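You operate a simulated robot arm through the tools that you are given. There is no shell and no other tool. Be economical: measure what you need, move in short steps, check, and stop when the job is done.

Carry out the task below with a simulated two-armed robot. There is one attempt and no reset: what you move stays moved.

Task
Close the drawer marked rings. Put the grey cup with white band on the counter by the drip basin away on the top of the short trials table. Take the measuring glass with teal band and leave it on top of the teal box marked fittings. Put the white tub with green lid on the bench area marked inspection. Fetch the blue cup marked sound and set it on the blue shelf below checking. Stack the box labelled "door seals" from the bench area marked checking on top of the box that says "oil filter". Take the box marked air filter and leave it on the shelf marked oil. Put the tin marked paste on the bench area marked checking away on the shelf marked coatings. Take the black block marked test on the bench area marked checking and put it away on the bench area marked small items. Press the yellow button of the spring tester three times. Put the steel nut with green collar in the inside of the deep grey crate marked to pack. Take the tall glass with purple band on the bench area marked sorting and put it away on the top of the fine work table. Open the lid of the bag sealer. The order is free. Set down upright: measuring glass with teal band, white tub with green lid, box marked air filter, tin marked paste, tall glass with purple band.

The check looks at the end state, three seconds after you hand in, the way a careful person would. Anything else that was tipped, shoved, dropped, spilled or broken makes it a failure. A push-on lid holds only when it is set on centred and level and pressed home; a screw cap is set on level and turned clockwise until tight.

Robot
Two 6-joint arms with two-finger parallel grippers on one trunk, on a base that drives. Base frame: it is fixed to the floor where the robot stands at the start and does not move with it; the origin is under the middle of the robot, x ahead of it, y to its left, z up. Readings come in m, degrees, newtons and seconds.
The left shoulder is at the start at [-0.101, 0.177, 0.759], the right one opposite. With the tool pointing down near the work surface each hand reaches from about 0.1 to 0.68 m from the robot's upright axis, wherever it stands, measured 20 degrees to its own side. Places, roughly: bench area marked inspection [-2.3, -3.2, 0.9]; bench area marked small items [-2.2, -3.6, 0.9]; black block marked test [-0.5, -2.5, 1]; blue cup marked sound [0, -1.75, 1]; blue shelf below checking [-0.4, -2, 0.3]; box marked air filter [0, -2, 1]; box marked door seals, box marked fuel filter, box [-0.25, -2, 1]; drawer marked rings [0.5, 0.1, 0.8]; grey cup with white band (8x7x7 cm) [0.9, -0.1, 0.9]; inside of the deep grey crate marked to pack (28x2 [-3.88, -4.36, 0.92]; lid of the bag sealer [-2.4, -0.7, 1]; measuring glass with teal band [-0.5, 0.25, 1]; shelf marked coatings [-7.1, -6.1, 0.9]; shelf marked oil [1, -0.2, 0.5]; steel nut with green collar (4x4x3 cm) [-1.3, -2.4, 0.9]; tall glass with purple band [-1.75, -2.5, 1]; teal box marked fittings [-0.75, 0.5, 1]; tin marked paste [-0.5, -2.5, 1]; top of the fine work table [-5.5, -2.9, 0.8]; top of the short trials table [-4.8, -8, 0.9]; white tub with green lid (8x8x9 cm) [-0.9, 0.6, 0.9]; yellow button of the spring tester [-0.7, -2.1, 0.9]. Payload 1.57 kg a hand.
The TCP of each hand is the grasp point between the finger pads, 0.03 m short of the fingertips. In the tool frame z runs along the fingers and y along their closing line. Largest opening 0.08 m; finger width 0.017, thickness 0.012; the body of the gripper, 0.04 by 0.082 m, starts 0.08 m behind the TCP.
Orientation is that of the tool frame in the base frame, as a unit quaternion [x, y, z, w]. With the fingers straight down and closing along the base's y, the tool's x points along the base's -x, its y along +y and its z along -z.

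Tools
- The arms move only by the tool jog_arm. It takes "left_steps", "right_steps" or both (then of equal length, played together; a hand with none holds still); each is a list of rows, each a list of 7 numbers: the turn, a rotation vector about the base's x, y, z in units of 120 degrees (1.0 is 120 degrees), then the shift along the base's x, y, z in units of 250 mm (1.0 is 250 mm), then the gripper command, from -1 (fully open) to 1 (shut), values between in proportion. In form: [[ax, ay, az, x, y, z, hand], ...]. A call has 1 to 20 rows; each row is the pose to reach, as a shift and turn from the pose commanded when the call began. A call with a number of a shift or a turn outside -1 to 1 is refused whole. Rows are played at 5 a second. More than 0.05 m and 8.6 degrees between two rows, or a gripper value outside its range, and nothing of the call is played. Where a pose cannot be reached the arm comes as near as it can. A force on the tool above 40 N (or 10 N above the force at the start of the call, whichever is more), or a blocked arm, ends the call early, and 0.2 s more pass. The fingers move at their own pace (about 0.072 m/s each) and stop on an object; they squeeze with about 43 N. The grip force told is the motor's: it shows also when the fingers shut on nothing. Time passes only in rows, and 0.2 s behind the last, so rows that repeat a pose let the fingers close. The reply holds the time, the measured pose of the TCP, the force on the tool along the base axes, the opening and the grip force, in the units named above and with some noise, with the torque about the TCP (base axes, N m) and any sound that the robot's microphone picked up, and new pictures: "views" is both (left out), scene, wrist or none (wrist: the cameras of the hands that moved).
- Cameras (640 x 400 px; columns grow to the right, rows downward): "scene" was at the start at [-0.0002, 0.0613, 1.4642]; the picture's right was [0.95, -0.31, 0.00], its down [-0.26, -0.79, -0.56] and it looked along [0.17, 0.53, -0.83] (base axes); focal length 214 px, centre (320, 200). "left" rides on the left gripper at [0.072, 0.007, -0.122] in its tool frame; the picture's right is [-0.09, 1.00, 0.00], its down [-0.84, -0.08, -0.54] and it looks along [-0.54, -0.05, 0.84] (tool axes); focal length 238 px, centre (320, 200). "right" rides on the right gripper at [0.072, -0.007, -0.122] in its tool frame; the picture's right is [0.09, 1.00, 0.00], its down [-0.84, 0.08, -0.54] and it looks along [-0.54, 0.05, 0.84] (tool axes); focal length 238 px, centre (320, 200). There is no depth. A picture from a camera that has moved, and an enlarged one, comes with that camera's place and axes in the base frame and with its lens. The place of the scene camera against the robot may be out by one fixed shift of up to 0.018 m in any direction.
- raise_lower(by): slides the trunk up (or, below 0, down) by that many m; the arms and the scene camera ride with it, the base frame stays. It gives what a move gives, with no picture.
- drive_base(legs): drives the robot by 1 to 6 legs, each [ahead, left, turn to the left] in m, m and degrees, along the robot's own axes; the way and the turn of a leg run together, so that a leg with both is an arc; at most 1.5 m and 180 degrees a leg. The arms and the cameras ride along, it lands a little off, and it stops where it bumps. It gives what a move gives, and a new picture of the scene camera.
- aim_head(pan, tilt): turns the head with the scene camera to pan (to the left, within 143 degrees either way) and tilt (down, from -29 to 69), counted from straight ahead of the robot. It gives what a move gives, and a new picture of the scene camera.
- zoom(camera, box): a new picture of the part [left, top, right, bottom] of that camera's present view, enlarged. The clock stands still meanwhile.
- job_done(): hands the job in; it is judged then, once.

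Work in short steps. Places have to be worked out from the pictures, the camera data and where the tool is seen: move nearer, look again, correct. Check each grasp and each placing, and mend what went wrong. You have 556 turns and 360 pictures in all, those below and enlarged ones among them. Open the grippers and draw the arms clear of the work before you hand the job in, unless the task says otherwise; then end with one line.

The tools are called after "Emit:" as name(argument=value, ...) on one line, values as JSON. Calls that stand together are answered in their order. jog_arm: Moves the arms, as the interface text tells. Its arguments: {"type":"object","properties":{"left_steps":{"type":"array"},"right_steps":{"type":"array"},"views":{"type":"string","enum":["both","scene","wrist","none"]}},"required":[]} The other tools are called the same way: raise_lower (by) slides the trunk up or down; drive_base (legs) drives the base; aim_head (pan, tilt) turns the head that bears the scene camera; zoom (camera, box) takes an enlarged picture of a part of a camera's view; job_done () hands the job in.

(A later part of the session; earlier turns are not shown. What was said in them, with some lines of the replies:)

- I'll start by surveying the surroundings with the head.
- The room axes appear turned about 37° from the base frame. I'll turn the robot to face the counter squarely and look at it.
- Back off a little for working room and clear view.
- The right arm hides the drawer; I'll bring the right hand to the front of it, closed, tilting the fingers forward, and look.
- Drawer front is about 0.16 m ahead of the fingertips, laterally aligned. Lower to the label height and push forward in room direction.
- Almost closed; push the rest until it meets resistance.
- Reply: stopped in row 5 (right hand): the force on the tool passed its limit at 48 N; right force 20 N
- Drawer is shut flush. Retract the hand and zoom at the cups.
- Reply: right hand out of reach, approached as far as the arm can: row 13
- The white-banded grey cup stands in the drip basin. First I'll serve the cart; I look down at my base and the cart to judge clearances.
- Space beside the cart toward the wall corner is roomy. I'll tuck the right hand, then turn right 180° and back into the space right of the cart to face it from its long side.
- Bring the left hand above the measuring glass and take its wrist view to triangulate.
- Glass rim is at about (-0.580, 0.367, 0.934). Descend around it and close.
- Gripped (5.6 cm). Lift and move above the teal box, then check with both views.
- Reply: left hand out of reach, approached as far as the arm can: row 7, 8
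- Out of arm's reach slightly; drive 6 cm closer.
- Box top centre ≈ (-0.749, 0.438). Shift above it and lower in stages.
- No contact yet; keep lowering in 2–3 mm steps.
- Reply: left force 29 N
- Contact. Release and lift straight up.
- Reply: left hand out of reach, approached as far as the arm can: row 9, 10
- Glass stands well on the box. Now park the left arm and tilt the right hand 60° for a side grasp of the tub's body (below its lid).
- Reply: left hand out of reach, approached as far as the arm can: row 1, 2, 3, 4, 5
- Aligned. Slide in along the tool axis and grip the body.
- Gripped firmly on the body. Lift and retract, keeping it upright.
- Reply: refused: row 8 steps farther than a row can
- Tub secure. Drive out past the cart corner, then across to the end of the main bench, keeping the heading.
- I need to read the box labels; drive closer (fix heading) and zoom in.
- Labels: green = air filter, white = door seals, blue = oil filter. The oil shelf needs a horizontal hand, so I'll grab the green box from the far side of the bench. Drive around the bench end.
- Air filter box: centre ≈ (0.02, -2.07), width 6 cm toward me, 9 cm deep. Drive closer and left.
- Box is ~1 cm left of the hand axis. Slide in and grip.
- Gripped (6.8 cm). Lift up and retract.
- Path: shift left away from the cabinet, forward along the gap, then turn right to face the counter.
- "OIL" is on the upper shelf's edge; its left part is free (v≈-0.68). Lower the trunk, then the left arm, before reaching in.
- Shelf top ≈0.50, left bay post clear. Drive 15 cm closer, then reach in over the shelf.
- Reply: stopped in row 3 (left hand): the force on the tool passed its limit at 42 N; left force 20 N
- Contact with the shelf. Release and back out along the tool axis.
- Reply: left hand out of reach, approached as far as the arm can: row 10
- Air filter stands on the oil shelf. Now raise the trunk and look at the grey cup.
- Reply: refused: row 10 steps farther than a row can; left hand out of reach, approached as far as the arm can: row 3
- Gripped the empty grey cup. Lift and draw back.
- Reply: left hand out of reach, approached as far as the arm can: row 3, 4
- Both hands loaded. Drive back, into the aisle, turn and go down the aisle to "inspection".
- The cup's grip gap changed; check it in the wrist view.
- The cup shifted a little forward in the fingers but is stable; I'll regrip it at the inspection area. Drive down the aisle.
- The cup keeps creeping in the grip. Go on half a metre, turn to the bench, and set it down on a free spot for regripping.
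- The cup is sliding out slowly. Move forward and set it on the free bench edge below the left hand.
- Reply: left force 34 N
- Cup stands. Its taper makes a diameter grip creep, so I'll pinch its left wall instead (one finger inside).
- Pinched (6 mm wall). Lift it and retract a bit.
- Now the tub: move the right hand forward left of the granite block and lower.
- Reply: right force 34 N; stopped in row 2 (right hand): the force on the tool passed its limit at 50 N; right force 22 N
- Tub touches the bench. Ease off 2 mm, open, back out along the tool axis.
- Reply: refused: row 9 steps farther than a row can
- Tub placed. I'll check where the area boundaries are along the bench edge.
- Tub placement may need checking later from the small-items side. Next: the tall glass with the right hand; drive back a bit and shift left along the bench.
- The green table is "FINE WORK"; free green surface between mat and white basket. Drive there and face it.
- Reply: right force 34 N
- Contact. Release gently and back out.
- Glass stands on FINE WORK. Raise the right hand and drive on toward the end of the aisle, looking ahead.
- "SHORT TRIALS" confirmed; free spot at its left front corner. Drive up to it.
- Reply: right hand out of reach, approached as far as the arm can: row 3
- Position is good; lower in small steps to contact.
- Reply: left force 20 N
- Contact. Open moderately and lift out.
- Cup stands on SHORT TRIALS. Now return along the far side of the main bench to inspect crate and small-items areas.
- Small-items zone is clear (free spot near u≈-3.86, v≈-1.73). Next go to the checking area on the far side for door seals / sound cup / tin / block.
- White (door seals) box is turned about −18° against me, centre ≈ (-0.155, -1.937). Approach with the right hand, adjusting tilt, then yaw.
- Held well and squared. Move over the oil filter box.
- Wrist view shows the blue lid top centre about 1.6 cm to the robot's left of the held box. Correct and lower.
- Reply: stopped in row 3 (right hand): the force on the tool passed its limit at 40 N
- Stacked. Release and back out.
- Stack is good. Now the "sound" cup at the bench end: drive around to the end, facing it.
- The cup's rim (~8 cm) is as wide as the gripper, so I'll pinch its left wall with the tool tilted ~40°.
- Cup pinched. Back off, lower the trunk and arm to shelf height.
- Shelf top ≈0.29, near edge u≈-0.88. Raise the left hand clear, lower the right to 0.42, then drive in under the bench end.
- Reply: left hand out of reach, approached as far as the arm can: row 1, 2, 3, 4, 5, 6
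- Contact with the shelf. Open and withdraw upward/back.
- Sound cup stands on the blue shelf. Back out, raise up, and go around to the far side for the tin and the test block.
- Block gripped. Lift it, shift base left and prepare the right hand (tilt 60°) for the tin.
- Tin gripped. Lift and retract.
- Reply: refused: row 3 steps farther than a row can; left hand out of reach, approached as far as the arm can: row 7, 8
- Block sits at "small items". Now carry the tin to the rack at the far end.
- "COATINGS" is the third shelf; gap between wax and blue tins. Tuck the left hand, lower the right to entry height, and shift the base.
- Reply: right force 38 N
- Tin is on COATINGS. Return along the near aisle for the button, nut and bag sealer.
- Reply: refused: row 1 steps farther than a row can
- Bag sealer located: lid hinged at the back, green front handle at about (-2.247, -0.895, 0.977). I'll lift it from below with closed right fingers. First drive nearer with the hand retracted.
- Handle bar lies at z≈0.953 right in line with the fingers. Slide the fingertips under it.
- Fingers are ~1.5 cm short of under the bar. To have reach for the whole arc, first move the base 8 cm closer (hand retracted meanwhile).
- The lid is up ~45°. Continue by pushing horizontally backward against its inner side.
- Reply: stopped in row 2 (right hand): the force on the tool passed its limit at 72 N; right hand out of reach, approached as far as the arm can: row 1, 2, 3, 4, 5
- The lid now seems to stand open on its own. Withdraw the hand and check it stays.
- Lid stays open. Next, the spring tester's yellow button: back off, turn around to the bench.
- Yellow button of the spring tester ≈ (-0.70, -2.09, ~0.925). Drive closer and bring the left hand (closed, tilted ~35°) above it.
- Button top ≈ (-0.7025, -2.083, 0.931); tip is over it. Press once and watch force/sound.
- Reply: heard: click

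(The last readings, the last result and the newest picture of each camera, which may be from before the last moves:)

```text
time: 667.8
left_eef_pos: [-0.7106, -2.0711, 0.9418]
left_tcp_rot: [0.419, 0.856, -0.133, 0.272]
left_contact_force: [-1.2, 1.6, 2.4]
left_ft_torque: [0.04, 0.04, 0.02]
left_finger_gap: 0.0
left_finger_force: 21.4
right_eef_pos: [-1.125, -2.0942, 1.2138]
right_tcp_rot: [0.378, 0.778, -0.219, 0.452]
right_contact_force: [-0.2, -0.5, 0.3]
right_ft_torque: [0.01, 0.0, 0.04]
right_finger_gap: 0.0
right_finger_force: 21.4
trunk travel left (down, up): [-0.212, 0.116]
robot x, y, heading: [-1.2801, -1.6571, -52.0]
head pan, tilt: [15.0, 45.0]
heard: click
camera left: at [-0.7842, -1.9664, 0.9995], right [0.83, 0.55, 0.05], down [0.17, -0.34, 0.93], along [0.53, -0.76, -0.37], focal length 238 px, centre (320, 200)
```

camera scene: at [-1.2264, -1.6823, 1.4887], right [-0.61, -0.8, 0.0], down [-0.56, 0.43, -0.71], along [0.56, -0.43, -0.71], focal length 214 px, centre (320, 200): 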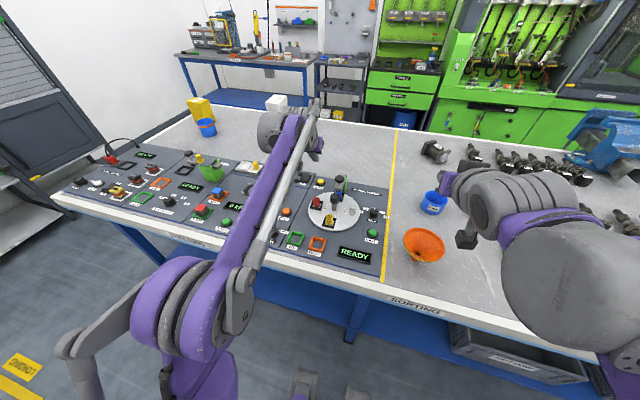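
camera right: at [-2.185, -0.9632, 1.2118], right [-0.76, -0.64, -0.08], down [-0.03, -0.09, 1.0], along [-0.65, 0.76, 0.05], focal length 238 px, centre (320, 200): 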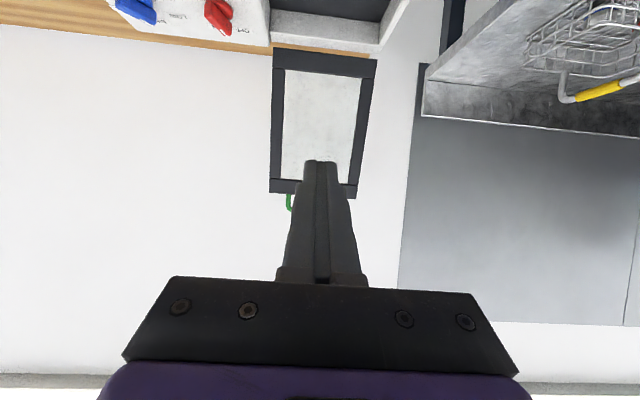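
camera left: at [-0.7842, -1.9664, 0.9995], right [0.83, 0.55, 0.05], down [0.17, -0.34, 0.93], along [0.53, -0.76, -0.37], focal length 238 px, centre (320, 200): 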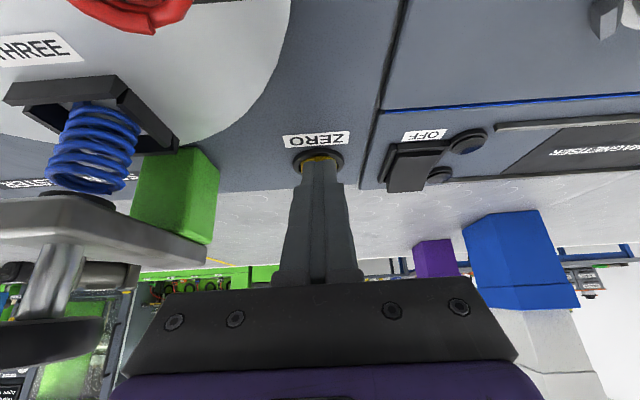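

Click heard — one press. Release, then press again.

Emit:
jog_arm(left_steps=[[0, 0, 0, 0, 0, 0.03, 1], [0, 0, 0, 0, 0, 0.06, 1], [0, 0, 0, 0, 0, 0.06, 1]], views="none")

Emit:
jog_arm(left_steps=[[0, 0, 0, 0, 0, -0.015, 1], [0, 0, 0, 0, 0, -0.03, 1], [0, 0, 0, 0, 0, -0.045, 1], [0, 0, 0, 0, 0, -0.06, 1]], views="none")

```text
time: 668.6
left_eef_pos: [-0.7107, -2.0727, 0.956]
left_tcp_rot: [0.419, 0.856, -0.133, 0.273]
left_contact_force: [-0.5, -0.2, 0.4]
left_ft_torque: [0.01, -0.02, 0.03]
left_finger_gap: 0.0
left_finger_force: 21.1
right_eef_pos: [-1.1253, -2.0943, 1.2148]
right_tcp_rot: [0.378, 0.778, -0.219, 0.452]
right_contact_force: [0.0, -0.4, 0.0]
right_ft_torque: [0.02, 0.0, -0.01]
right_finger_gap: 0.0001
right_finger_force: 21.6
trunk travel left (down, up): [-0.212, 0.116]
robot x, y, heading: [-1.2806, -1.6588, -52.1]
head pan, tilt: [15.0, 45.0]
```

```text
time: 669.6
left_eef_pos: [-0.7112, -2.0715, 0.9419]
left_tcp_rot: [0.419, 0.856, -0.134, 0.273]
left_contact_force: [-1.1, 2.1, 4.8]
left_ft_torque: [-0.03, -0.05, -0.02]
left_finger_gap: 0.0002
left_finger_force: 21.5
right_eef_pos: [-1.1263, -2.0939, 1.214]
right_tcp_rot: [0.377, 0.778, -0.219, 0.453]
right_contact_force: [0.6, 0.2, -0.7]
right_ft_torque: [0.05, 0.0, 0.01]
right_finger_gap: 0.0
right_finger_force: 20.6
trunk travel left (down, up): [-0.212, 0.116]
robot x, y, heading: [-1.2816, -1.6573, -52.2]
head pan, tilt: [15.0, 45.0]
heard: click
```

Second click. Release and press a third time.

Emit:
jog_arm(left_steps=[[0, 0, 0, 0, 0, 0.03, 1], [0, 0, 0, 0, 0, 0.06, 1], [0, 0, 0, 0, 0, 0.06, 1]], views="none")

Emit:
jog_arm(left_steps=[[0, 0, 0, 0, 0, -0.015, 1], [0, 0, 0, 0, 0, -0.03, 1], [0, 0, 0, 0, 0, -0.045, 1], [0, 0, 0, 0, 0, -0.06, 1]], views="none")

Emit:
jog_arm(left_steps=[[0, 0, 0, 0, 0, 0.05, 1], [0, 0, 0, 0, 0, 0.12, 1], [0, 0, 0, -0.06, 0.08, 0.28, 1], [0, 0, 0, -0.13, 0.17, 0.42, 1], [0, 0, 0, -0.2, 0.26, 0.56, 1], [0, 0, 0, -0.28, 0.37, 0.68, 1], [0, 0, 0, -0.36, 0.48, 0.8, 1]])

```text
time: 670.4
left_eef_pos: [-0.7125, -2.0722, 0.9558]
left_tcp_rot: [0.42, 0.855, -0.134, 0.272]
left_contact_force: [-0.2, 0.2, 0.3]
left_ft_torque: [-0.02, 0.03, -0.04]
left_finger_gap: 0.0
left_finger_force: 22.1
right_eef_pos: [-1.127, -2.0953, 1.2137]
right_tcp_rot: [0.378, 0.778, -0.219, 0.452]
right_contact_force: [0.0, 0.6, 0.2]
right_ft_torque: [0.01, -0.02, -0.02]
right_finger_gap: 0.0
right_finger_force: 21.7
trunk travel left (down, up): [-0.212, 0.116]
robot x, y, heading: [-1.2833, -1.6596, -52.3]
head pan, tilt: [15.0, 45.0]
```

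```text
time: 671.4
left_eef_pos: [-0.7118, -2.0718, 0.9423]
left_tcp_rot: [0.419, 0.856, -0.133, 0.272]
left_contact_force: [0.5, 0.4, 1.8]
left_ft_torque: [-0.01, -0.01, 0.04]
left_finger_gap: 0.0
left_finger_force: 21.1
right_eef_pos: [-1.1253, -2.0942, 1.2138]
right_tcp_rot: [0.378, 0.778, -0.219, 0.452]
right_contact_force: [-0.7, -0.2, 0.2]
right_ft_torque: [0.01, 0.01, -0.01]
right_finger_gap: 0.0
right_finger_force: 21.4
trunk travel left (down, up): [-0.212, 0.116]
robot x, y, heading: [-1.282, -1.6572, -52.3]
head pan, tilt: [15.0, 45.0]
heard: click
```

```text
time: 673.0
left_eef_pos: [-0.7985, -1.9525, 1.1401]
left_tcp_rot: [0.419, 0.855, -0.134, 0.273]
left_contact_force: [-0.3, 0.6, 0.5]
left_ft_torque: [-0.02, -0.01, 0.01]
left_finger_gap: 0.0001
left_finger_force: 21.3
right_eef_pos: [-1.127, -2.0942, 1.2142]
right_tcp_rot: [0.378, 0.778, -0.219, 0.452]
right_contact_force: [-0.9, 0.3, -0.3]
right_ft_torque: [-0.01, 0.02, -0.02]
right_finger_gap: 0.0
right_finger_force: 21.2
trunk travel left (down, up): [-0.212, 0.116]
robot x, y, heading: [-1.2857, -1.6597, -52.1]
head pan, tilt: [15.0, 45.0]
camera scene: at [-1.2273, -1.6813, 1.4887], right [-0.61, -0.8, 0.0], down [-0.56, 0.43, -0.71], along [0.56, -0.43, -0.71], focal length 214 px, centre (320, 200)
camera left: at [-0.872, -1.8463, 1.1978], right [0.83, 0.55, 0.05], down [0.16, -0.34, 0.93], along [0.53, -0.76, -0.37], focal length 238 px, centre (320, 200)
```

scene: 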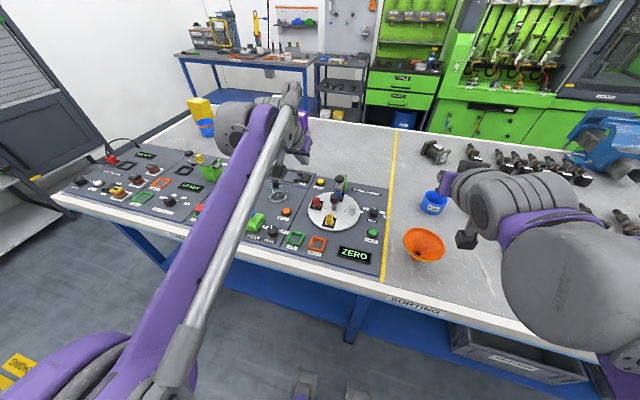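
left: 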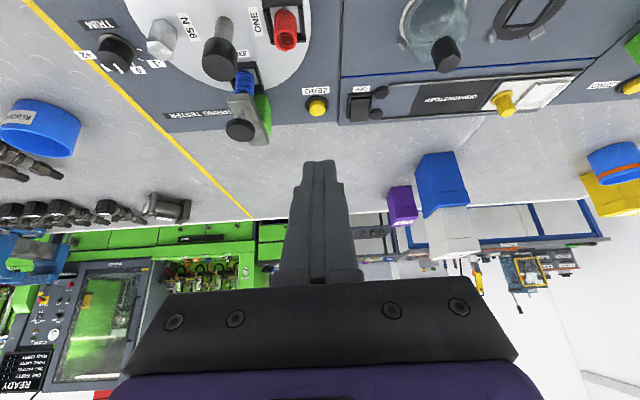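

All three presses registered. Now untilt the left hand and move along to the nut.

Emit:
jog_arm(left_steps=[[0.047, 0.036, 0, -0.06, 0.08, 0.05, 0.5], [0.093, 0.072, 0, -0.12, 0.16, 0.1, 0], [0.14, 0.108, 0, -0.18, 0.23, 0.15, -0.5], [0.187, 0.144, 0, -0.24, 0.31, 0.15, -1], [0.234, 0.18, 0, -0.3, 0.39, 0.15, -1]], views="none")

Emit:
drive_base(legs=[[-0.12, 0, -1], [0, -0.62, 0]])

Emit:
aim_head(pan=15, tilt=50)

```text
time: 674.2
left_eef_pos: [-0.8755, -1.8534, 1.18]
left_tcp_rot: [0.441, 0.898, 0.002, -0.001]
left_contact_force: [1.4, -0.2, 0.0]
left_ft_torque: [0.0, 0.0, 0.01]
left_finger_gap: 0.0801
left_finger_force: 0.1
right_eef_pos: [-1.1251, -2.0933, 1.2131]
right_tcp_rot: [0.378, 0.778, -0.219, 0.451]
right_contact_force: [-0.4, -0.9, 0.0]
right_ft_torque: [-0.03, -0.01, 0.02]
right_finger_gap: 0.0001
right_finger_force: 22.0
trunk travel left (down, up): [-0.212, 0.116]
robot x, y, heading: [-1.2851, -1.6594, -52.3]
head pan, tilt: [15.0, 45.0]
```

```text
time: 680.9
left_eef_pos: [-1.4349, -2.1254, 1.1803]
left_tcp_rot: [0.438, 0.899, 0.002, -0.001]
left_contact_force: [-0.6, -0.4, -1.0]
left_ft_torque: [0.0, 0.01, 0.03]
left_finger_gap: 0.08
left_finger_force: 0.1
right_eef_pos: [-1.682, -2.368, 1.2137]
right_tcp_rot: [0.376, 0.778, -0.218, 0.453]
right_contact_force: [0.2, 0.1, 0.0]
right_ft_torque: [0.02, -0.02, -0.01]
right_finger_gap: 0.0
right_finger_force: 21.5
trunk travel left (down, up): [-0.212, 0.116]
robot x, y, heading: [-1.8433, -1.9335, -51.8]
head pan, tilt: [15.0, 45.0]
camera scene: at [-1.7862, -1.9561, 1.4887], right [-0.6, -0.8, 0.0], down [-0.57, 0.42, -0.71], along [0.57, -0.42, -0.71], focal length 214 px, centre (320, 200)
```

scene: 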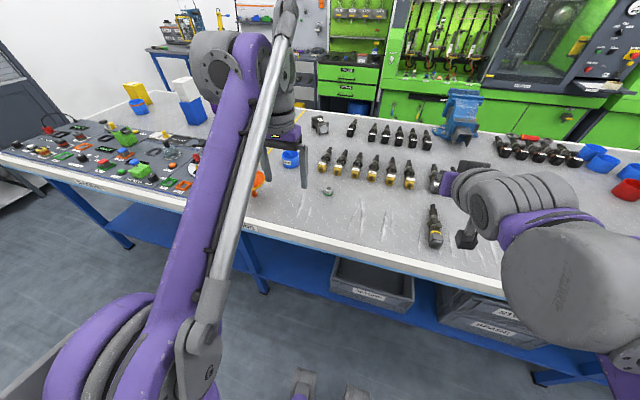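

```text
time: 681.5
left_eef_pos: [-1.4346, -2.1253, 1.1807]
left_tcp_rot: [0.437, 0.9, 0.002, 0.0]
left_contact_force: [0.2, -0.1, 0.1]
left_ft_torque: [0.0, 0.03, 0.0]
left_finger_gap: 0.0798
left_finger_force: 0.0
right_eef_pos: [-1.6834, -2.3666, 1.2139]
right_tcp_rot: [0.376, 0.779, -0.218, 0.452]
right_contact_force: [-0.9, 0.3, -0.8]
right_ft_torque: [-0.03, 0.0, 0.03]
right_finger_gap: 0.0
right_finger_force: 20.9
trunk travel left (down, up): [-0.212, 0.116]
robot x, y, heading: [-1.8439, -1.9311, -52.1]
head pan, tilt: [15.0, 50.0]
camera scene: at [-1.7896, -1.9534, 1.4818], right [-0.6, -0.8, 0.0], down [-0.61, 0.46, -0.64], along [0.51, -0.39, -0.77], focal length 214 px, centre (320, 200)
```

scene: 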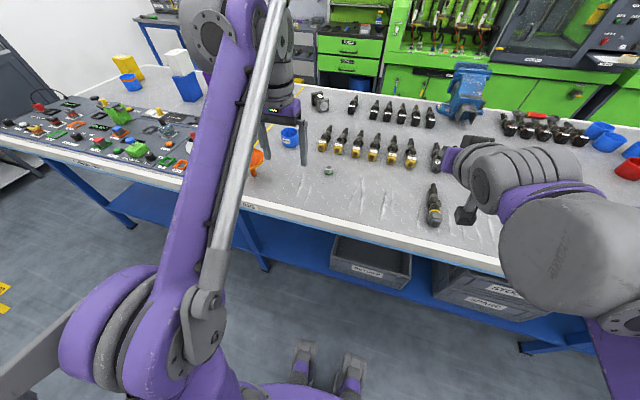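

Emit:
drive_base(legs=[[0.14, 0, 0]])

Emit:
jog_arm(left_steps=[[0, 0, 0, 0.04, -0.12, -0.1, -1], [0, 0, 0, 0.09, -0.24, -0.2, -1], [0, 0, 0, 0.13, -0.36, -0.33, -1], [0, 0, 0, 0.17, -0.48, -0.46, -1], [0, 0, 0, 0.18, -0.52, -0.6, -1]], views="wrist")

```text
time: 682.9
left_eef_pos: [-1.3491, -2.2367, 1.1791]
left_tcp_rot: [0.439, 0.898, 0.002, 0.0]
left_contact_force: [-0.1, -0.3, -0.2]
left_ft_torque: [0.01, -0.01, 0.03]
left_finger_gap: 0.0801
left_finger_force: 0.0
right_eef_pos: [-1.5976, -2.479, 1.2133]
right_tcp_rot: [0.377, 0.778, -0.219, 0.452]
right_contact_force: [0.0, 0.0, 0.7]
right_ft_torque: [-0.02, -0.02, 0.0]
right_finger_gap: 0.0
right_finger_force: 20.7
trunk travel left (down, up): [-0.212, 0.116]
robot x, y, heading: [-1.7557, -2.0417, -52.0]
head pan, tilt: [15.0, 50.0]
camera scene: at [-1.7029, -2.0648, 1.4818], right [-0.6, -0.8, 0.0], down [-0.61, 0.46, -0.64], along [0.51, -0.39, -0.77], focal length 214 px, centre (320, 200)
```

scene: 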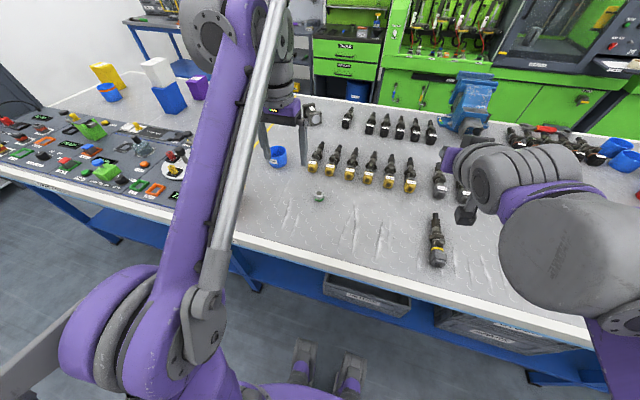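

```text
time: 684.0
left_eef_pos: [-1.3076, -2.3667, 1.0329]
left_tcp_rot: [0.439, 0.899, 0.002, 0.0]
left_contact_force: [-0.3, 0.0, -0.2]
left_ft_torque: [0.02, 0.0, -0.01]
left_finger_gap: 0.0799
left_finger_force: 0.0
right_eef_pos: [-1.5979, -2.4784, 1.2129]
right_tcp_rot: [0.378, 0.778, -0.219, 0.452]
right_contact_force: [-0.1, -1.4, 0.7]
right_ft_torque: [-0.03, 0.02, 0.02]
right_finger_gap: 0.0001
right_finger_force: 21.5
trunk travel left (down, up): [-0.212, 0.116]
robot x, y, heading: [-1.7587, -2.0447, -52.3]
head pan, tilt: [15.0, 50.0]
camera left: at [-1.3442, -2.3071, 1.1544], right [0.84, 0.54, 0.0], down [0.45, -0.71, 0.54], along [0.29, -0.45, -0.84], focal length 238 px, centre (320, 200)
```

left: 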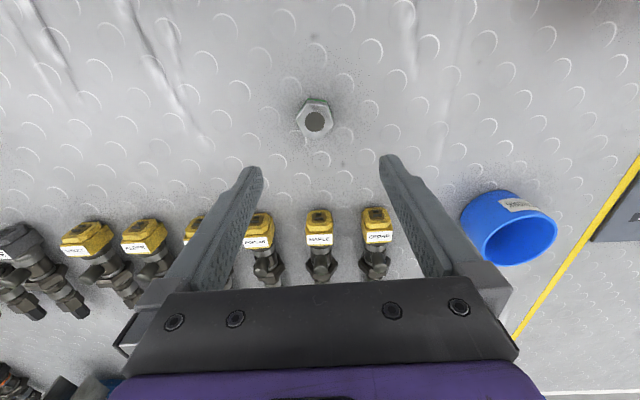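

Emit:
jog_arm(left_steps=[[0, 0, 0, -0.045, 0.032, -0.12, -1], [0, 0, 0, -0.045, 0.032, -0.27, -1], [0, 0, 0, -0.045, 0.032, -0.41, -1], [0, 0, 0, -0.045, 0.032, -0.41, 0.2], [0, 0, 0, -0.045, 0.032, -0.41, 1], [0, 0, 0, -0.045, 0.032, -0.41, 1]], views="wrist")

```text
time: 685.1
left_eef_pos: [-1.3164, -2.3566, 0.9297]
left_tcp_rot: [0.441, 0.898, 0.0, 0.0]
left_contact_force: [-2.0, -1.1, 11.1]
left_ft_torque: [-0.39, 0.7, 0.0]
left_finger_gap: 0.0375
left_finger_force: 5.5
right_eef_pos: [-1.5981, -2.4779, 1.2146]
right_tcp_rot: [0.377, 0.777, -0.219, 0.453]
right_contact_force: [0.5, -0.4, 0.4]
right_ft_torque: [0.0, 0.03, 0.04]
right_finger_gap: 0.0
right_finger_force: 21.2
trunk travel left (down, up): [-0.212, 0.116]
robot x, y, heading: [-1.7561, -2.0424, -52.2]
head pan, tilt: [15.0, 50.0]
stopped in row 5 (left hand): the force on the tool passed its limit at 43 N (the readings are from after the stop); the commanded pose is now the measured one
camera left: at [-1.3528, -2.2958, 1.0515], right [0.84, 0.54, 0.0], down [0.45, -0.71, 0.54], along [0.29, -0.46, -0.84], focal length 238 px, centre (320, 200)
```

left: 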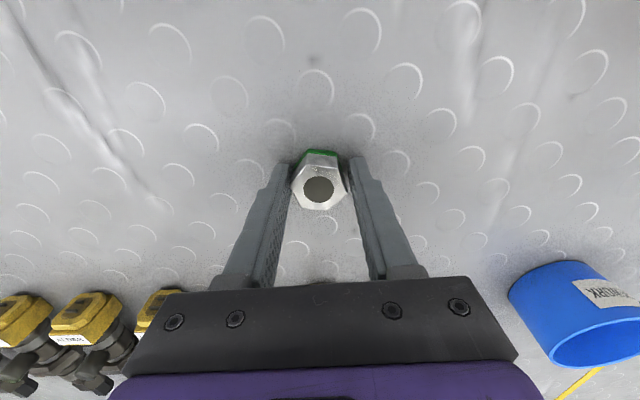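

Emit:
jog_arm(left_steps=[[0, 0, 0, 0, 0, 0.006, 1], [0, 0, 0, 0, 0, 0.006, 1], [0, 0, 0, 0, 0, 0.006, 1]], views="none")

Emit:
jog_arm(left_steps=[[0, 0, 0, 0, 0, 0.16, 1], [0, 0, 0, 0, 0, 0.32, 1], [0, 0, 0, 0, 0, 0.48, 1], [0, 0, 0, -0.04, 0.06, 0.64, 1], [0, 0, 0, -0.1, 0.13, 0.8, 1], [0, 0, 0, -0.15, 0.2, 0.95, 1]], views="wrist")

```text
time: 685.9
left_eef_pos: [-1.3148, -2.359, 0.9303]
left_tcp_rot: [0.44, 0.898, -0.001, -0.001]
left_contact_force: [-0.5, 0.1, 0.4]
left_ft_torque: [0.05, 0.0, 0.04]
left_finger_gap: 0.0345
left_finger_force: 42.6
right_eef_pos: [-1.5984, -2.4798, 1.2136]
right_tcp_rot: [0.376, 0.778, -0.218, 0.453]
right_contact_force: [0.6, 0.4, 0.5]
right_ft_torque: [0.02, -0.05, -0.03]
right_finger_gap: 0.0001
right_finger_force: 21.3
trunk travel left (down, up): [-0.212, 0.116]
robot x, y, heading: [-1.7567, -2.0421, -52.2]
head pan, tilt: [15.0, 50.0]
```

```text
time: 687.3
left_eef_pos: [-1.3501, -2.3056, 1.1693]
left_tcp_rot: [0.44, 0.898, 0.0, -0.001]
left_contact_force: [-0.4, 0.3, -0.6]
left_ft_torque: [0.0, -0.01, -0.01]
left_finger_gap: 0.0346
left_finger_force: 41.7
right_eef_pos: [-1.5989, -2.4794, 1.2145]
right_tcp_rot: [0.377, 0.778, -0.219, 0.452]
right_contact_force: [0.1, 0.3, -0.3]
right_ft_torque: [0.0, 0.02, 0.01]
right_finger_gap: 0.0001
right_finger_force: 20.8
trunk travel left (down, up): [-0.212, 0.116]
robot x, y, heading: [-1.7513, -2.0431, -52.0]
head pan, tilt: [15.0, 50.0]
camera left: at [-1.3879, -2.2455, 1.2911], right [0.84, 0.54, 0.0], down [0.45, -0.71, 0.54], along [0.29, -0.46, -0.84], focal length 238 px, centre (320, 200)
```

left: 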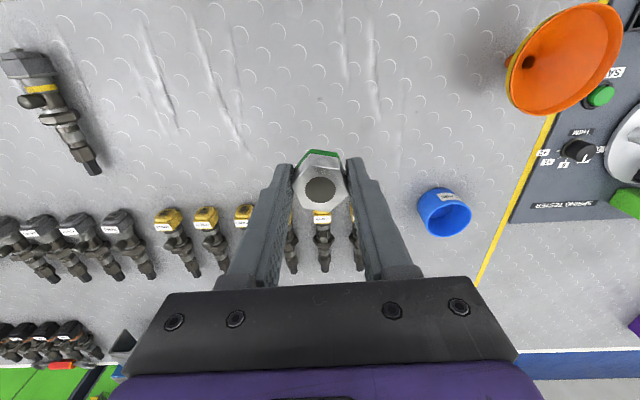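

Nut held. Back off the bench and go along the aisle to the crate.

Emit:
drive_base(legs=[[-0.3, 0, -1], [0, -1.1, 0], [0, -1.1, 0], [0, -1.0, 0]])

Emit:
aim_head(pan=10, tilt=40)

```text
time: 717.1
left_eef_pos: [-4.0404, -4.0254, 1.1682]
left_tcp_rot: [0.424, 0.906, -0.001, 0.0]
left_contact_force: [0.7, -0.4, -0.9]
left_ft_torque: [0.0, 0.05, -0.03]
left_finger_gap: 0.031
left_finger_force: 39.4
right_eef_pos: [-4.2827, -4.2076, 1.2147]
right_tcp_rot: [0.364, 0.785, -0.21, 0.456]
right_contact_force: [0.4, 0.5, 0.9]
right_ft_torque: [0.01, 0.02, -0.01]
right_finger_gap: 0.0001
right_finger_force: 21.0
trunk travel left (down, up): [-0.212, 0.116]
robot x, y, heading: [-4.4567, -3.7751, -50.2]
head pan, tilt: [15.0, 50.0]
camera scene: at [-4.4019, -3.7968, 1.4818], right [-0.58, -0.82, 0.0], down [-0.63, 0.44, -0.64], along [0.53, -0.37, -0.77], focal length 214 px, centre (320, 200)
```

scene: 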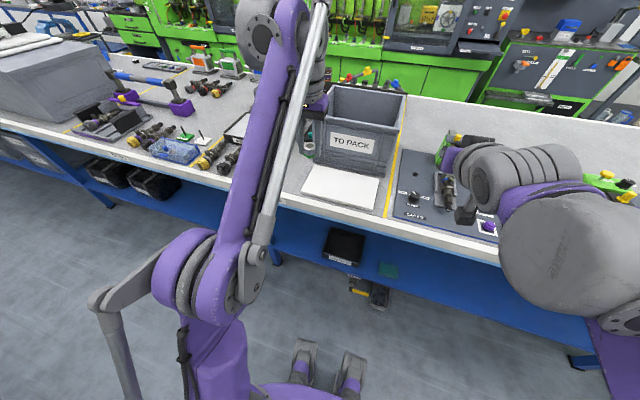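

```text
time: 717.8
left_eef_pos: [-4.0401, -4.0258, 1.1689]
left_tcp_rot: [0.425, 0.905, -0.001, 0.0]
left_contact_force: [0.2, 0.2, -0.7]
left_ft_torque: [-0.02, 0.01, -0.01]
left_finger_gap: 0.031
left_finger_force: 40.6
right_eef_pos: [-4.2819, -4.2062, 1.2148]
right_tcp_rot: [0.363, 0.785, -0.21, 0.456]
right_contact_force: [0.3, 0.2, -0.1]
right_ft_torque: [-0.03, 0.02, 0.0]
right_finger_gap: 0.0
right_finger_force: 21.7
trunk travel left (down, up): [-0.212, 0.116]
robot x, y, heading: [-4.4545, -3.7771, -50.3]
head pan, tilt: [10.0, 40.0]
camera scene: at [-4.3998, -3.8072, 1.4959], right [-0.64, -0.76, 0.0], down [-0.49, 0.41, -0.77], along [0.59, -0.49, -0.64], focal length 214 px, centre (320, 200)
```

scene: 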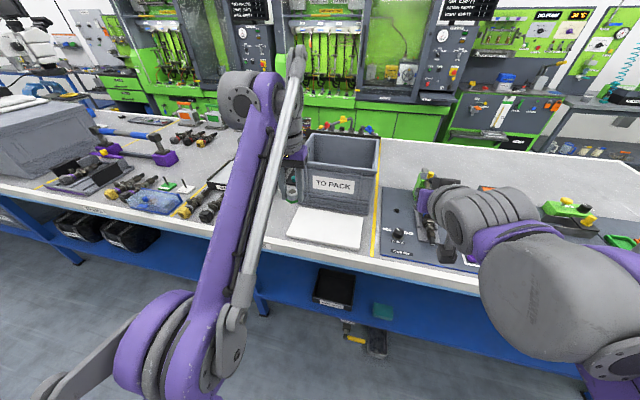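

Crate "TO PACK" located (rim z≈1.10). Raise the hand a bit and drive in.

Emit:
jog_arm(left_steps=[[0, 0, 0, 0, 0, 0.15, 1], [0, 0, 0, 0, 0, 0.28, 1]], views="none")

Emit:
drive_base(legs=[[0.25, 0, -2.7]])

Emit:
jog_arm(left_steps=[[0, 0, 0, 0, 0, 0, 1]], views="wrist")

```text
time: 718.4
left_eef_pos: [-4.0579, -4.0038, 1.2105]
left_tcp_rot: [0.424, 0.906, -0.001, 0.0]
left_contact_force: [0.8, 0.2, -1.1]
left_ft_torque: [-0.02, 0.0, -0.02]
left_finger_gap: 0.0314
left_finger_force: 40.4
left hand out of reach, approached as far as the arm can: row 1, 2
right_eef_pos: [-4.2834, -4.2066, 1.2131]
right_tcp_rot: [0.363, 0.784, -0.211, 0.457]
right_contact_force: [-0.5, 0.8, 0.5]
right_ft_torque: [0.01, -0.01, -0.01]
right_finger_gap: 0.0
right_finger_force: 21.3
trunk travel left (down, up): [-0.212, 0.116]
robot x, y, heading: [-4.4551, -3.7741, -50.0]
head pan, tilt: [10.0, 40.0]
```

```text
time: 720.3
left_eef_pos: [-3.915, -4.2219, 1.2107]
left_tcp_rot: [0.448, 0.894, -0.001, 0.0]
left_contact_force: [0.4, 0.2, -0.4]
left_ft_torque: [0.01, 0.03, -0.02]
left_finger_gap: 0.0313
left_finger_force: 40.1
right_eef_pos: [-4.1509, -4.4114, 1.213]
right_tcp_rot: [0.384, 0.775, -0.222, 0.45]
right_contact_force: [0.5, -0.6, -0.6]
right_ft_torque: [0.03, -0.02, 0.0]
right_finger_gap: 0.0
right_finger_force: 21.6
trunk travel left (down, up): [-0.212, 0.116]
robot x, y, heading: [-4.3007, -3.975, -53.2]
head pan, tilt: [10.0, 40.0]
camera scene: at [-4.2459, -4.0058, 1.496], right [-0.68, -0.73, 0.0], down [-0.47, 0.44, -0.77], along [0.56, -0.52, -0.64], focal length 214 px, centre (320, 200)
```

scene: 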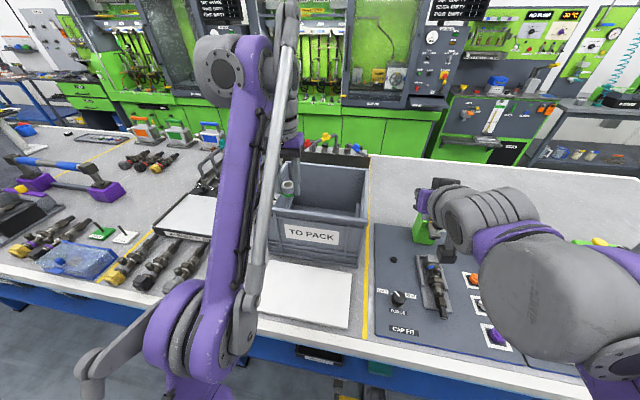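

```text
time: 720.7
left_eef_pos: [-3.9141, -4.222, 1.2104]
left_tcp_rot: [0.447, 0.895, -0.002, -0.001]
left_contact_force: [0.3, 0.6, -0.3]
left_ft_torque: [-0.01, -0.01, 0.0]
left_finger_gap: 0.0311
left_finger_force: 40.0
right_eef_pos: [-4.1504, -4.4109, 1.2144]
right_tcp_rot: [0.384, 0.774, -0.223, 0.451]
right_contact_force: [0.6, -0.6, 0.7]
right_ft_torque: [0.01, -0.04, 0.02]
right_finger_gap: 0.0
right_finger_force: 21.0
trunk travel left (down, up): [-0.212, 0.116]
robot x, y, heading: [-4.3024, -3.9723, -53.2]
head pan, tilt: [10.0, 40.0]
camera left: at [-3.9518, -4.1606, 1.3323], right [0.85, 0.52, 0.0], down [0.44, -0.72, 0.54], along [0.28, -0.46, -0.84], focal length 238 px, centre (320, 200)
```

left: 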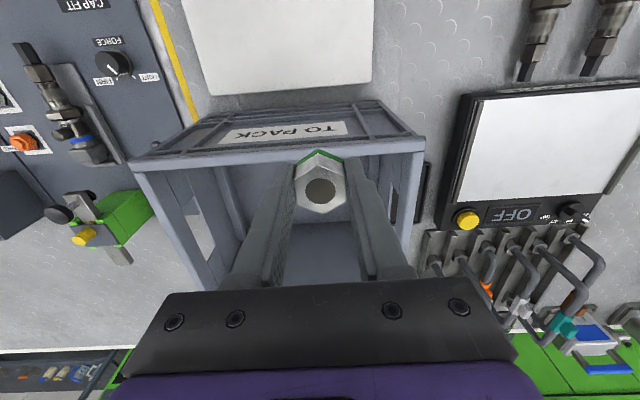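

Emit:
jog_arm(left_steps=[[0, 0, 0, 0.055, -0.184, 0, 1], [0, 0, 0, 0.11, -0.368, 0, 1], [0, 0, 0, 0.163, -0.552, 0, 1]])

```text
time: 721.5
left_eef_pos: [-3.9026, -4.2868, 1.1579]
left_tcp_rot: [0.448, 0.894, -0.001, -0.001]
left_contact_force: [0.1, 0.1, -0.9]
left_ft_torque: [-0.03, -0.01, -0.01]
left_finger_gap: 0.0313
left_finger_force: 39.8
left hand out of reach, approached as far as the arm can: row 1, 2, 3
right_eef_pos: [-4.1501, -4.4108, 1.2135]
right_tcp_rot: [0.383, 0.775, -0.222, 0.451]
right_contact_force: [-0.7, 1.3, -0.3]
right_ft_torque: [0.03, 0.03, -0.01]
right_finger_gap: 0.0
right_finger_force: 21.0
trunk travel left (down, up): [-0.212, 0.116]
robot x, y, heading: [-4.3021, -3.9719, -53.2]
head pan, tilt: [10.0, 40.0]
camera scene: at [-4.2462, -4.0049, 1.496], right [-0.68, -0.73, 0.0], down [-0.47, 0.44, -0.77], along [0.56, -0.52, -0.64], focal length 214 px, centre (320, 200)
camera left: at [-3.9398, -4.2262, 1.2794], right [0.85, 0.52, 0.0], down [0.44, -0.72, 0.54], along [0.28, -0.46, -0.84], focal length 238 px, centre (320, 200)
```

scene: 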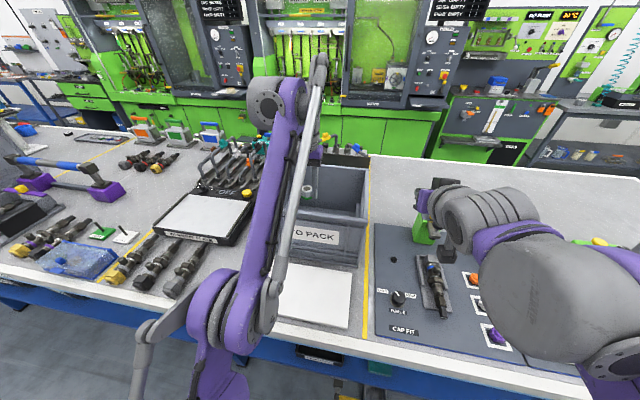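
left: 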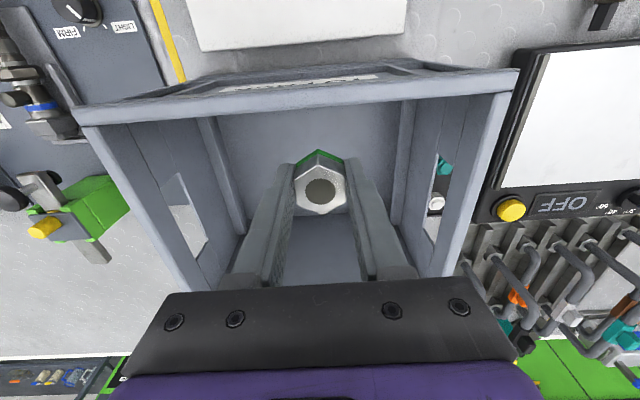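

Emit:
jog_arm(left_steps=[[0, 0, 0, 0, 0, -0.1, 1], [0, 0, 0, -0.04, -0.04, -0.2, 1], [0, 0, 0, 0.0, -0.12, -0.26, 1], [0, 0, 0, 0.04, -0.2, -0.3, 1], [0, 0, 0, 0.06, -0.29, -0.32, 1]], views="wrist")

```text
time: 722.7
left_eef_pos: [-3.8915, -4.3592, 1.0734]
left_tcp_rot: [0.448, 0.894, 0.0, -0.001]
left_contact_force: [-0.1, -0.5, -0.2]
left_ft_torque: [0.02, 0.04, 0.01]
left_finger_gap: 0.0309
left_finger_force: 39.9
right_eef_pos: [-4.1493, -4.4127, 1.2133]
right_tcp_rot: [0.384, 0.775, -0.222, 0.45]
right_contact_force: [0.4, -0.9, 0.1]
right_ft_torque: [0.02, -0.01, 0.02]
right_finger_gap: 0.0
right_finger_force: 21.1
trunk travel left (down, up): [-0.212, 0.116]
robot x, y, heading: [-4.3024, -3.97, -53.2]
head pan, tilt: [10.0, 40.0]
camera left: at [-3.9275, -4.2974, 1.1947], right [0.85, 0.52, 0.0], down [0.44, -0.72, 0.54], along [0.28, -0.46, -0.84], focal length 238 px, centre (320, 200)
```

left: 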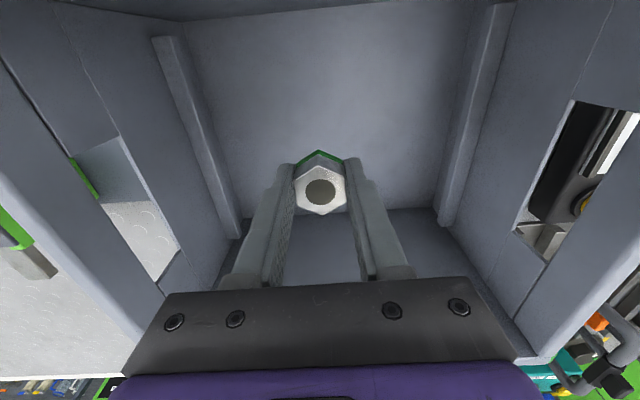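

Emit:
jog_arm(left_steps=[[0, 0, 0, 0, 0, -0.12, 1], [0, 0, 0, 0, 0, -0.24, 1], [0, 0, 0, 0, 0, -0.36, 1], [0, 0, 0, 0, 0, -0.42, 1]], views="wrist")

```text
time: 723.7
left_eef_pos: [-3.8903, -4.3587, 0.9665]
left_tcp_rot: [0.448, 0.894, -0.001, -0.001]
left_contact_force: [-0.5, -0.5, -0.9]
left_ft_torque: [-0.01, -0.01, 0.03]
left_finger_gap: 0.0309
left_finger_force: 40.3
right_eef_pos: [-4.1486, -4.4107, 1.2129]
right_tcp_rot: [0.384, 0.775, -0.222, 0.45]
right_contact_force: [0.0, -0.8, -0.4]
right_ft_torque: [0.0, 0.01, -0.05]
right_finger_gap: 0.0001
right_finger_force: 21.2
trunk travel left (down, up): [-0.212, 0.116]
robot x, y, heading: [-4.2995, -3.9725, -53.3]
head pan, tilt: [10.0, 40.0]
camera left: at [-3.9263, -4.2972, 1.0876], right [0.85, 0.52, 0.0], down [0.44, -0.72, 0.54], along [0.28, -0.46, -0.84], focal length 238 px, centre (320, 200)
```

left: 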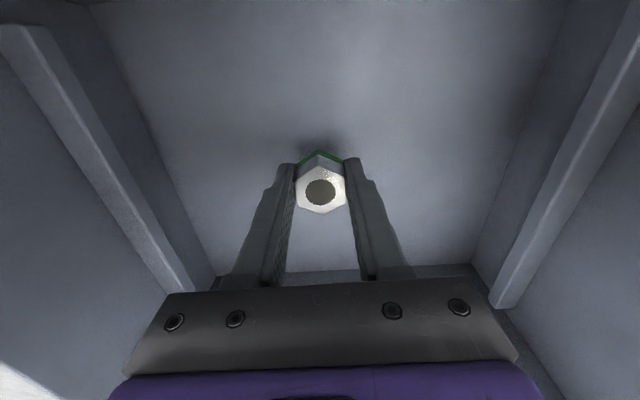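

Emit:
jog_arm(left_steps=[[0, 0, 0, 0, 0, -0.03, 1], [0, 0, 0, 0, 0, -0.06, 1], [0, 0, 0, 0, 0, -0.08, 1], [0, 0, 0, 0, 0, -0.1, 1]], views="none")

```text
time: 724.7
left_eef_pos: [-3.89, -4.3582, 0.9427]
left_tcp_rot: [0.448, 0.894, -0.001, -0.001]
left_contact_force: [0.1, -0.9, -0.4]
left_ft_torque: [0.04, 0.0, -0.02]
left_finger_gap: 0.0311
left_finger_force: 39.9
right_eef_pos: [-4.149, -4.4108, 1.2142]
right_tcp_rot: [0.384, 0.775, -0.223, 0.451]
right_contact_force: [-0.7, 0.3, 0.1]
right_ft_torque: [-0.01, 0.0, 0.0]
right_finger_gap: 0.0
right_finger_force: 21.5
trunk travel left (down, up): [-0.212, 0.116]
robot x, y, heading: [-4.297, -3.9724, -53.3]
head pan, tilt: [10.0, 40.0]
```

Near the crate floor now; release and lift straight out.

Emit:
jog_arm(left_steps=[[0, 0, 0, 0, 0, 0, 0.3], [0, 0, 0, 0, 0, 0, -0.2], [0, 0, 0, 0, 0, 0, -0.3], [0, 0, 0, 0, 0, 0.17, -0.3], [0, 0, 0, 0, 0, 0.34, -0.3], [0, 0, 0, 0, 0, 0.5, -0.3], [0, 0, 0, 0, 0, 0.66, -0.3], [0, 0, 0, 0, 0, 0.8, -0.3]], views="wrist")

```text
time: 726.5
left_eef_pos: [-3.8994, -4.3405, 1.1072]
left_tcp_rot: [0.449, 0.894, -0.001, 0.0]
left_contact_force: [0.1, 0.3, 0.0]
left_ft_torque: [-0.02, 0.0, 0.02]
left_finger_gap: 0.052
left_finger_force: 0.2
left hand out of reach, approached as far as the arm can: row 7, 8
right_eef_pos: [-4.1507, -4.4123, 1.2135]
right_tcp_rot: [0.384, 0.775, -0.223, 0.45]
right_contact_force: [-0.4, 0.9, 0.6]
right_ft_torque: [-0.01, 0.01, -0.02]
right_finger_gap: 0.0
right_finger_force: 21.1
trunk travel left (down, up): [-0.212, 0.116]
robot x, y, heading: [-4.3017, -3.9717, -53.0]
head pan, tilt: [10.0, 40.0]
camera left: at [-3.936, -4.2792, 1.2279], right [0.85, 0.52, 0.0], down [0.44, -0.72, 0.54], along [0.28, -0.46, -0.84], focal length 238 px, centre (320, 200)
```

left: 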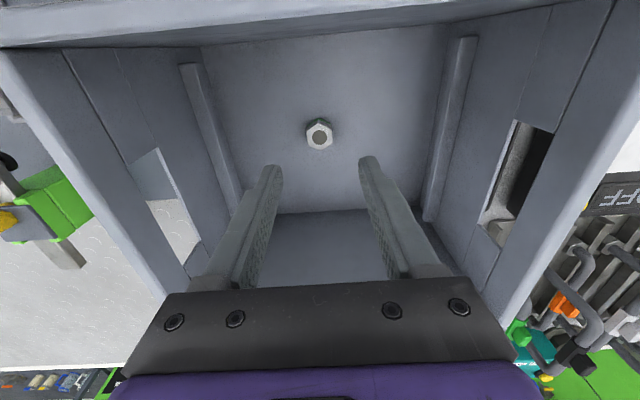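

Nut lies in the crate. Raise the trunk to clear the rim, back off and open both grippers.

Emit:
raise_lower(by=0.1)

Emit:
drive_base(legs=[[-0.35, 0, 0]])

Emit:
jog_arm(left_steps=[[0, 0, 0, 0, 0, 0, -1], [0, 0, 0, 0, 0, 0, -1], [0, 0, 0, 0, 0, 0, -1]], right_steps=[[0, 0, 0, 0, 0, 0, 0], [0, 0, 0, 0, 0, 0, -1], [0, 0, 0, 0, 0, 0, -1]], views="scene")

```text
time: 727.8
left_eef_pos: [-3.9008, -4.3367, 1.2055]
left_tcp_rot: [0.448, 0.894, -0.001, -0.001]
left_contact_force: [-0.5, -1.1, -0.4]
left_ft_torque: [-0.03, 0.01, 0.01]
left_finger_gap: 0.0519
left_finger_force: 0.0
right_eef_pos: [-4.1502, -4.4106, 1.3126]
right_tcp_rot: [0.384, 0.774, -0.223, 0.451]
right_contact_force: [-1.0, 0.0, 0.2]
right_ft_torque: [-0.02, -0.02, 0.05]
right_finger_gap: 0.0001
right_finger_force: 21.1
trunk travel left (down, up): [-0.312, 0.016]
robot x, y, heading: [-4.2981, -3.9728, -53.2]
head pan, tilt: [10.0, 40.0]
```

```text
time: 730.1
left_eef_pos: [-4.1161, -4.052, 1.2052]
left_tcp_rot: [0.449, 0.894, -0.001, -0.001]
left_contact_force: [-0.3, -1.3, 0.5]
left_ft_torque: [0.01, -0.04, -0.04]
left_finger_gap: 0.052
left_finger_force: 0.0
right_eef_pos: [-4.3657, -4.1258, 1.313]
right_tcp_rot: [0.385, 0.774, -0.223, 0.45]
right_contact_force: [0.1, -0.9, -0.1]
right_ft_torque: [0.01, 0.02, 0.03]
right_finger_gap: 0.0002
right_finger_force: 21.7
trunk travel left (down, up): [-0.312, 0.016]
robot x, y, heading: [-4.5127, -3.6872, -53.7]
head pan, tilt: [10.0, 40.0]
camera scene: at [-4.4623, -3.7161, 1.6017], right [-0.69, -0.73, 0.0], down [-0.47, 0.44, -0.77], along [0.56, -0.53, -0.64], focal length 214 px, centre (320, 200)
```

scene: 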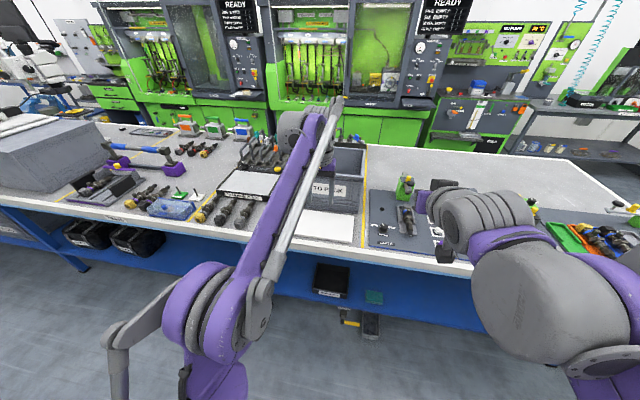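

```text
time: 730.9
left_eef_pos: [-4.1175, -4.0513, 1.2051]
left_tcp_rot: [0.449, 0.894, -0.001, -0.001]
left_contact_force: [0.1, -0.2, 0.2]
left_ft_torque: [0.02, -0.01, 0.01]
left_finger_gap: 0.0801
left_finger_force: 0.0
right_eef_pos: [-4.3658, -4.1247, 1.3131]
right_tcp_rot: [0.386, 0.774, -0.224, 0.45]
right_contact_force: [0.3, -0.2, 0.5]
right_ft_torque: [0.0, 0.01, 0.0]
right_finger_gap: 0.0799
right_finger_force: 0.1
trunk travel left (down, up): [-0.312, 0.016]
robot x, y, heading: [-4.5182, -3.6831, -53.3]
head pan, tilt: [10.0, 40.0]
camera scene: at [-4.4626, -3.7157, 1.6016], right [-0.69, -0.73, 0.0], down [-0.47, 0.44, -0.77], along [0.56, -0.53, -0.64], focal length 214 px, centre (320, 200)
```

scene: 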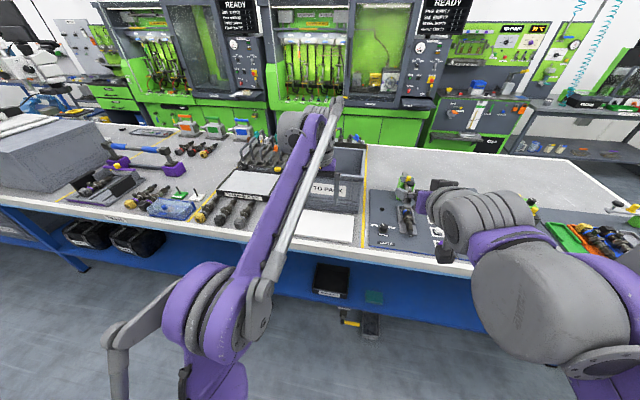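

Quick check of remaining items (sealer lid, tub zone) from here.

Emit:
aim_head(pan=115, tilt=15)

Emit:
zoom(camera="scene", box=[220, 120, 460, 270])

Emit:
aim_head(pan=65, tilt=22)

```text
time: 732.7
left_eef_pos: [-4.1168, -4.0518, 1.2058]
left_tcp_rot: [0.449, 0.894, -0.001, 0.0]
left_contact_force: [0.5, 0.3, -0.2]
left_ft_torque: [0.03, -0.01, 0.0]
left_finger_gap: 0.0799
left_finger_force: 0.1
right_eef_pos: [-4.3654, -4.1236, 1.3143]
right_tcp_rot: [0.386, 0.774, -0.224, 0.45]
right_contact_force: [-0.2, -0.1, 0.3]
right_ft_torque: [-0.03, -0.02, -0.01]
right_finger_gap: 0.0799
right_finger_force: 0.1
trunk travel left (down, up): [-0.312, 0.016]
robot x, y, heading: [-4.5156, -3.6841, -53.2]
head pan, tilt: [115.0, 15.0]
camera scene: at [-4.48, -3.5752, 1.6411], right [0.88, -0.48, 0.0], down [-0.12, -0.23, -0.97], along [0.46, 0.85, -0.26], focal length 214 px, centre (320, 200)
```

scene: 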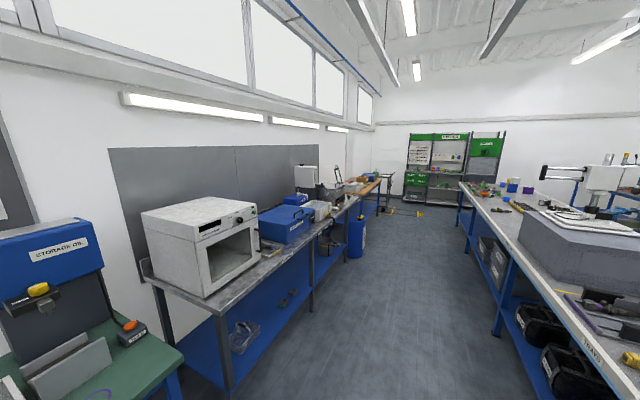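

```text
2.67 times, centred on (340, 195) of scene
camera zoom: at [-4.48, -3.5752, 1.6411], right [0.88, -0.48, 0.0], down [-0.12, -0.23, -0.97], along [0.46, 0.85, -0.26], focal length 572 px, centre (267, 213)
```

zoom: 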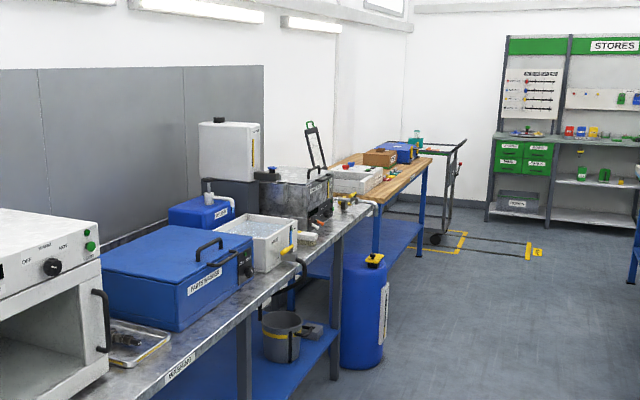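

```text
time: 733.9
left_eef_pos: [-4.117, -4.0525, 1.204]
left_tcp_rot: [0.448, 0.894, 0.0, -0.001]
left_contact_force: [0.1, 0.4, 0.0]
left_ft_torque: [0.01, 0.0, 0.0]
left_finger_gap: 0.0801
left_finger_force: 0.1
right_eef_pos: [-4.3659, -4.1233, 1.3133]
right_tcp_rot: [0.386, 0.774, -0.224, 0.449]
right_contact_force: [-0.7, -0.1, 0.0]
right_ft_torque: [-0.01, -0.02, 0.03]
right_finger_gap: 0.0802
right_finger_force: 0.1
trunk travel left (down, up): [-0.312, 0.016]
robot x, y, heading: [-4.5168, -3.686, -53.1]
head pan, tilt: [65.0, 22.0]
camera scene: at [-4.4335, -3.6386, 1.6297], right [0.2, -0.98, 0.0], down [-0.37, -0.08, -0.93], along [0.91, 0.19, -0.37], focal length 214 px, centre (320, 200)
```

scene: 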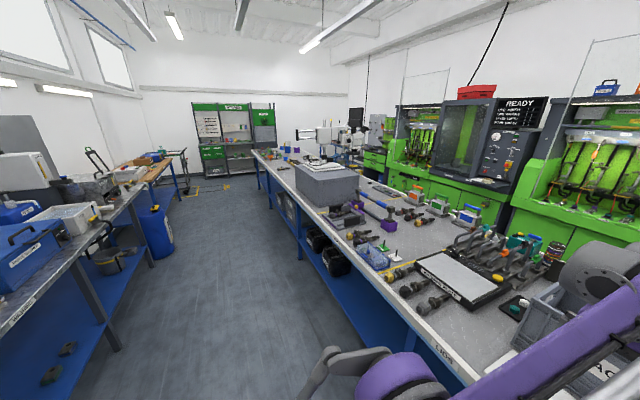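

The lid still stands open, the arms are clear and both grippers are open, so I hand in.

Emit:
job_done()

```text
The job is handed in.
```

All 13 tasks are carried out and the job is handed in; the one placement I'm less sure of is the white tub, which stands 0.3 m along the bench from the "inspection" label because a large block fills the spot at the label.
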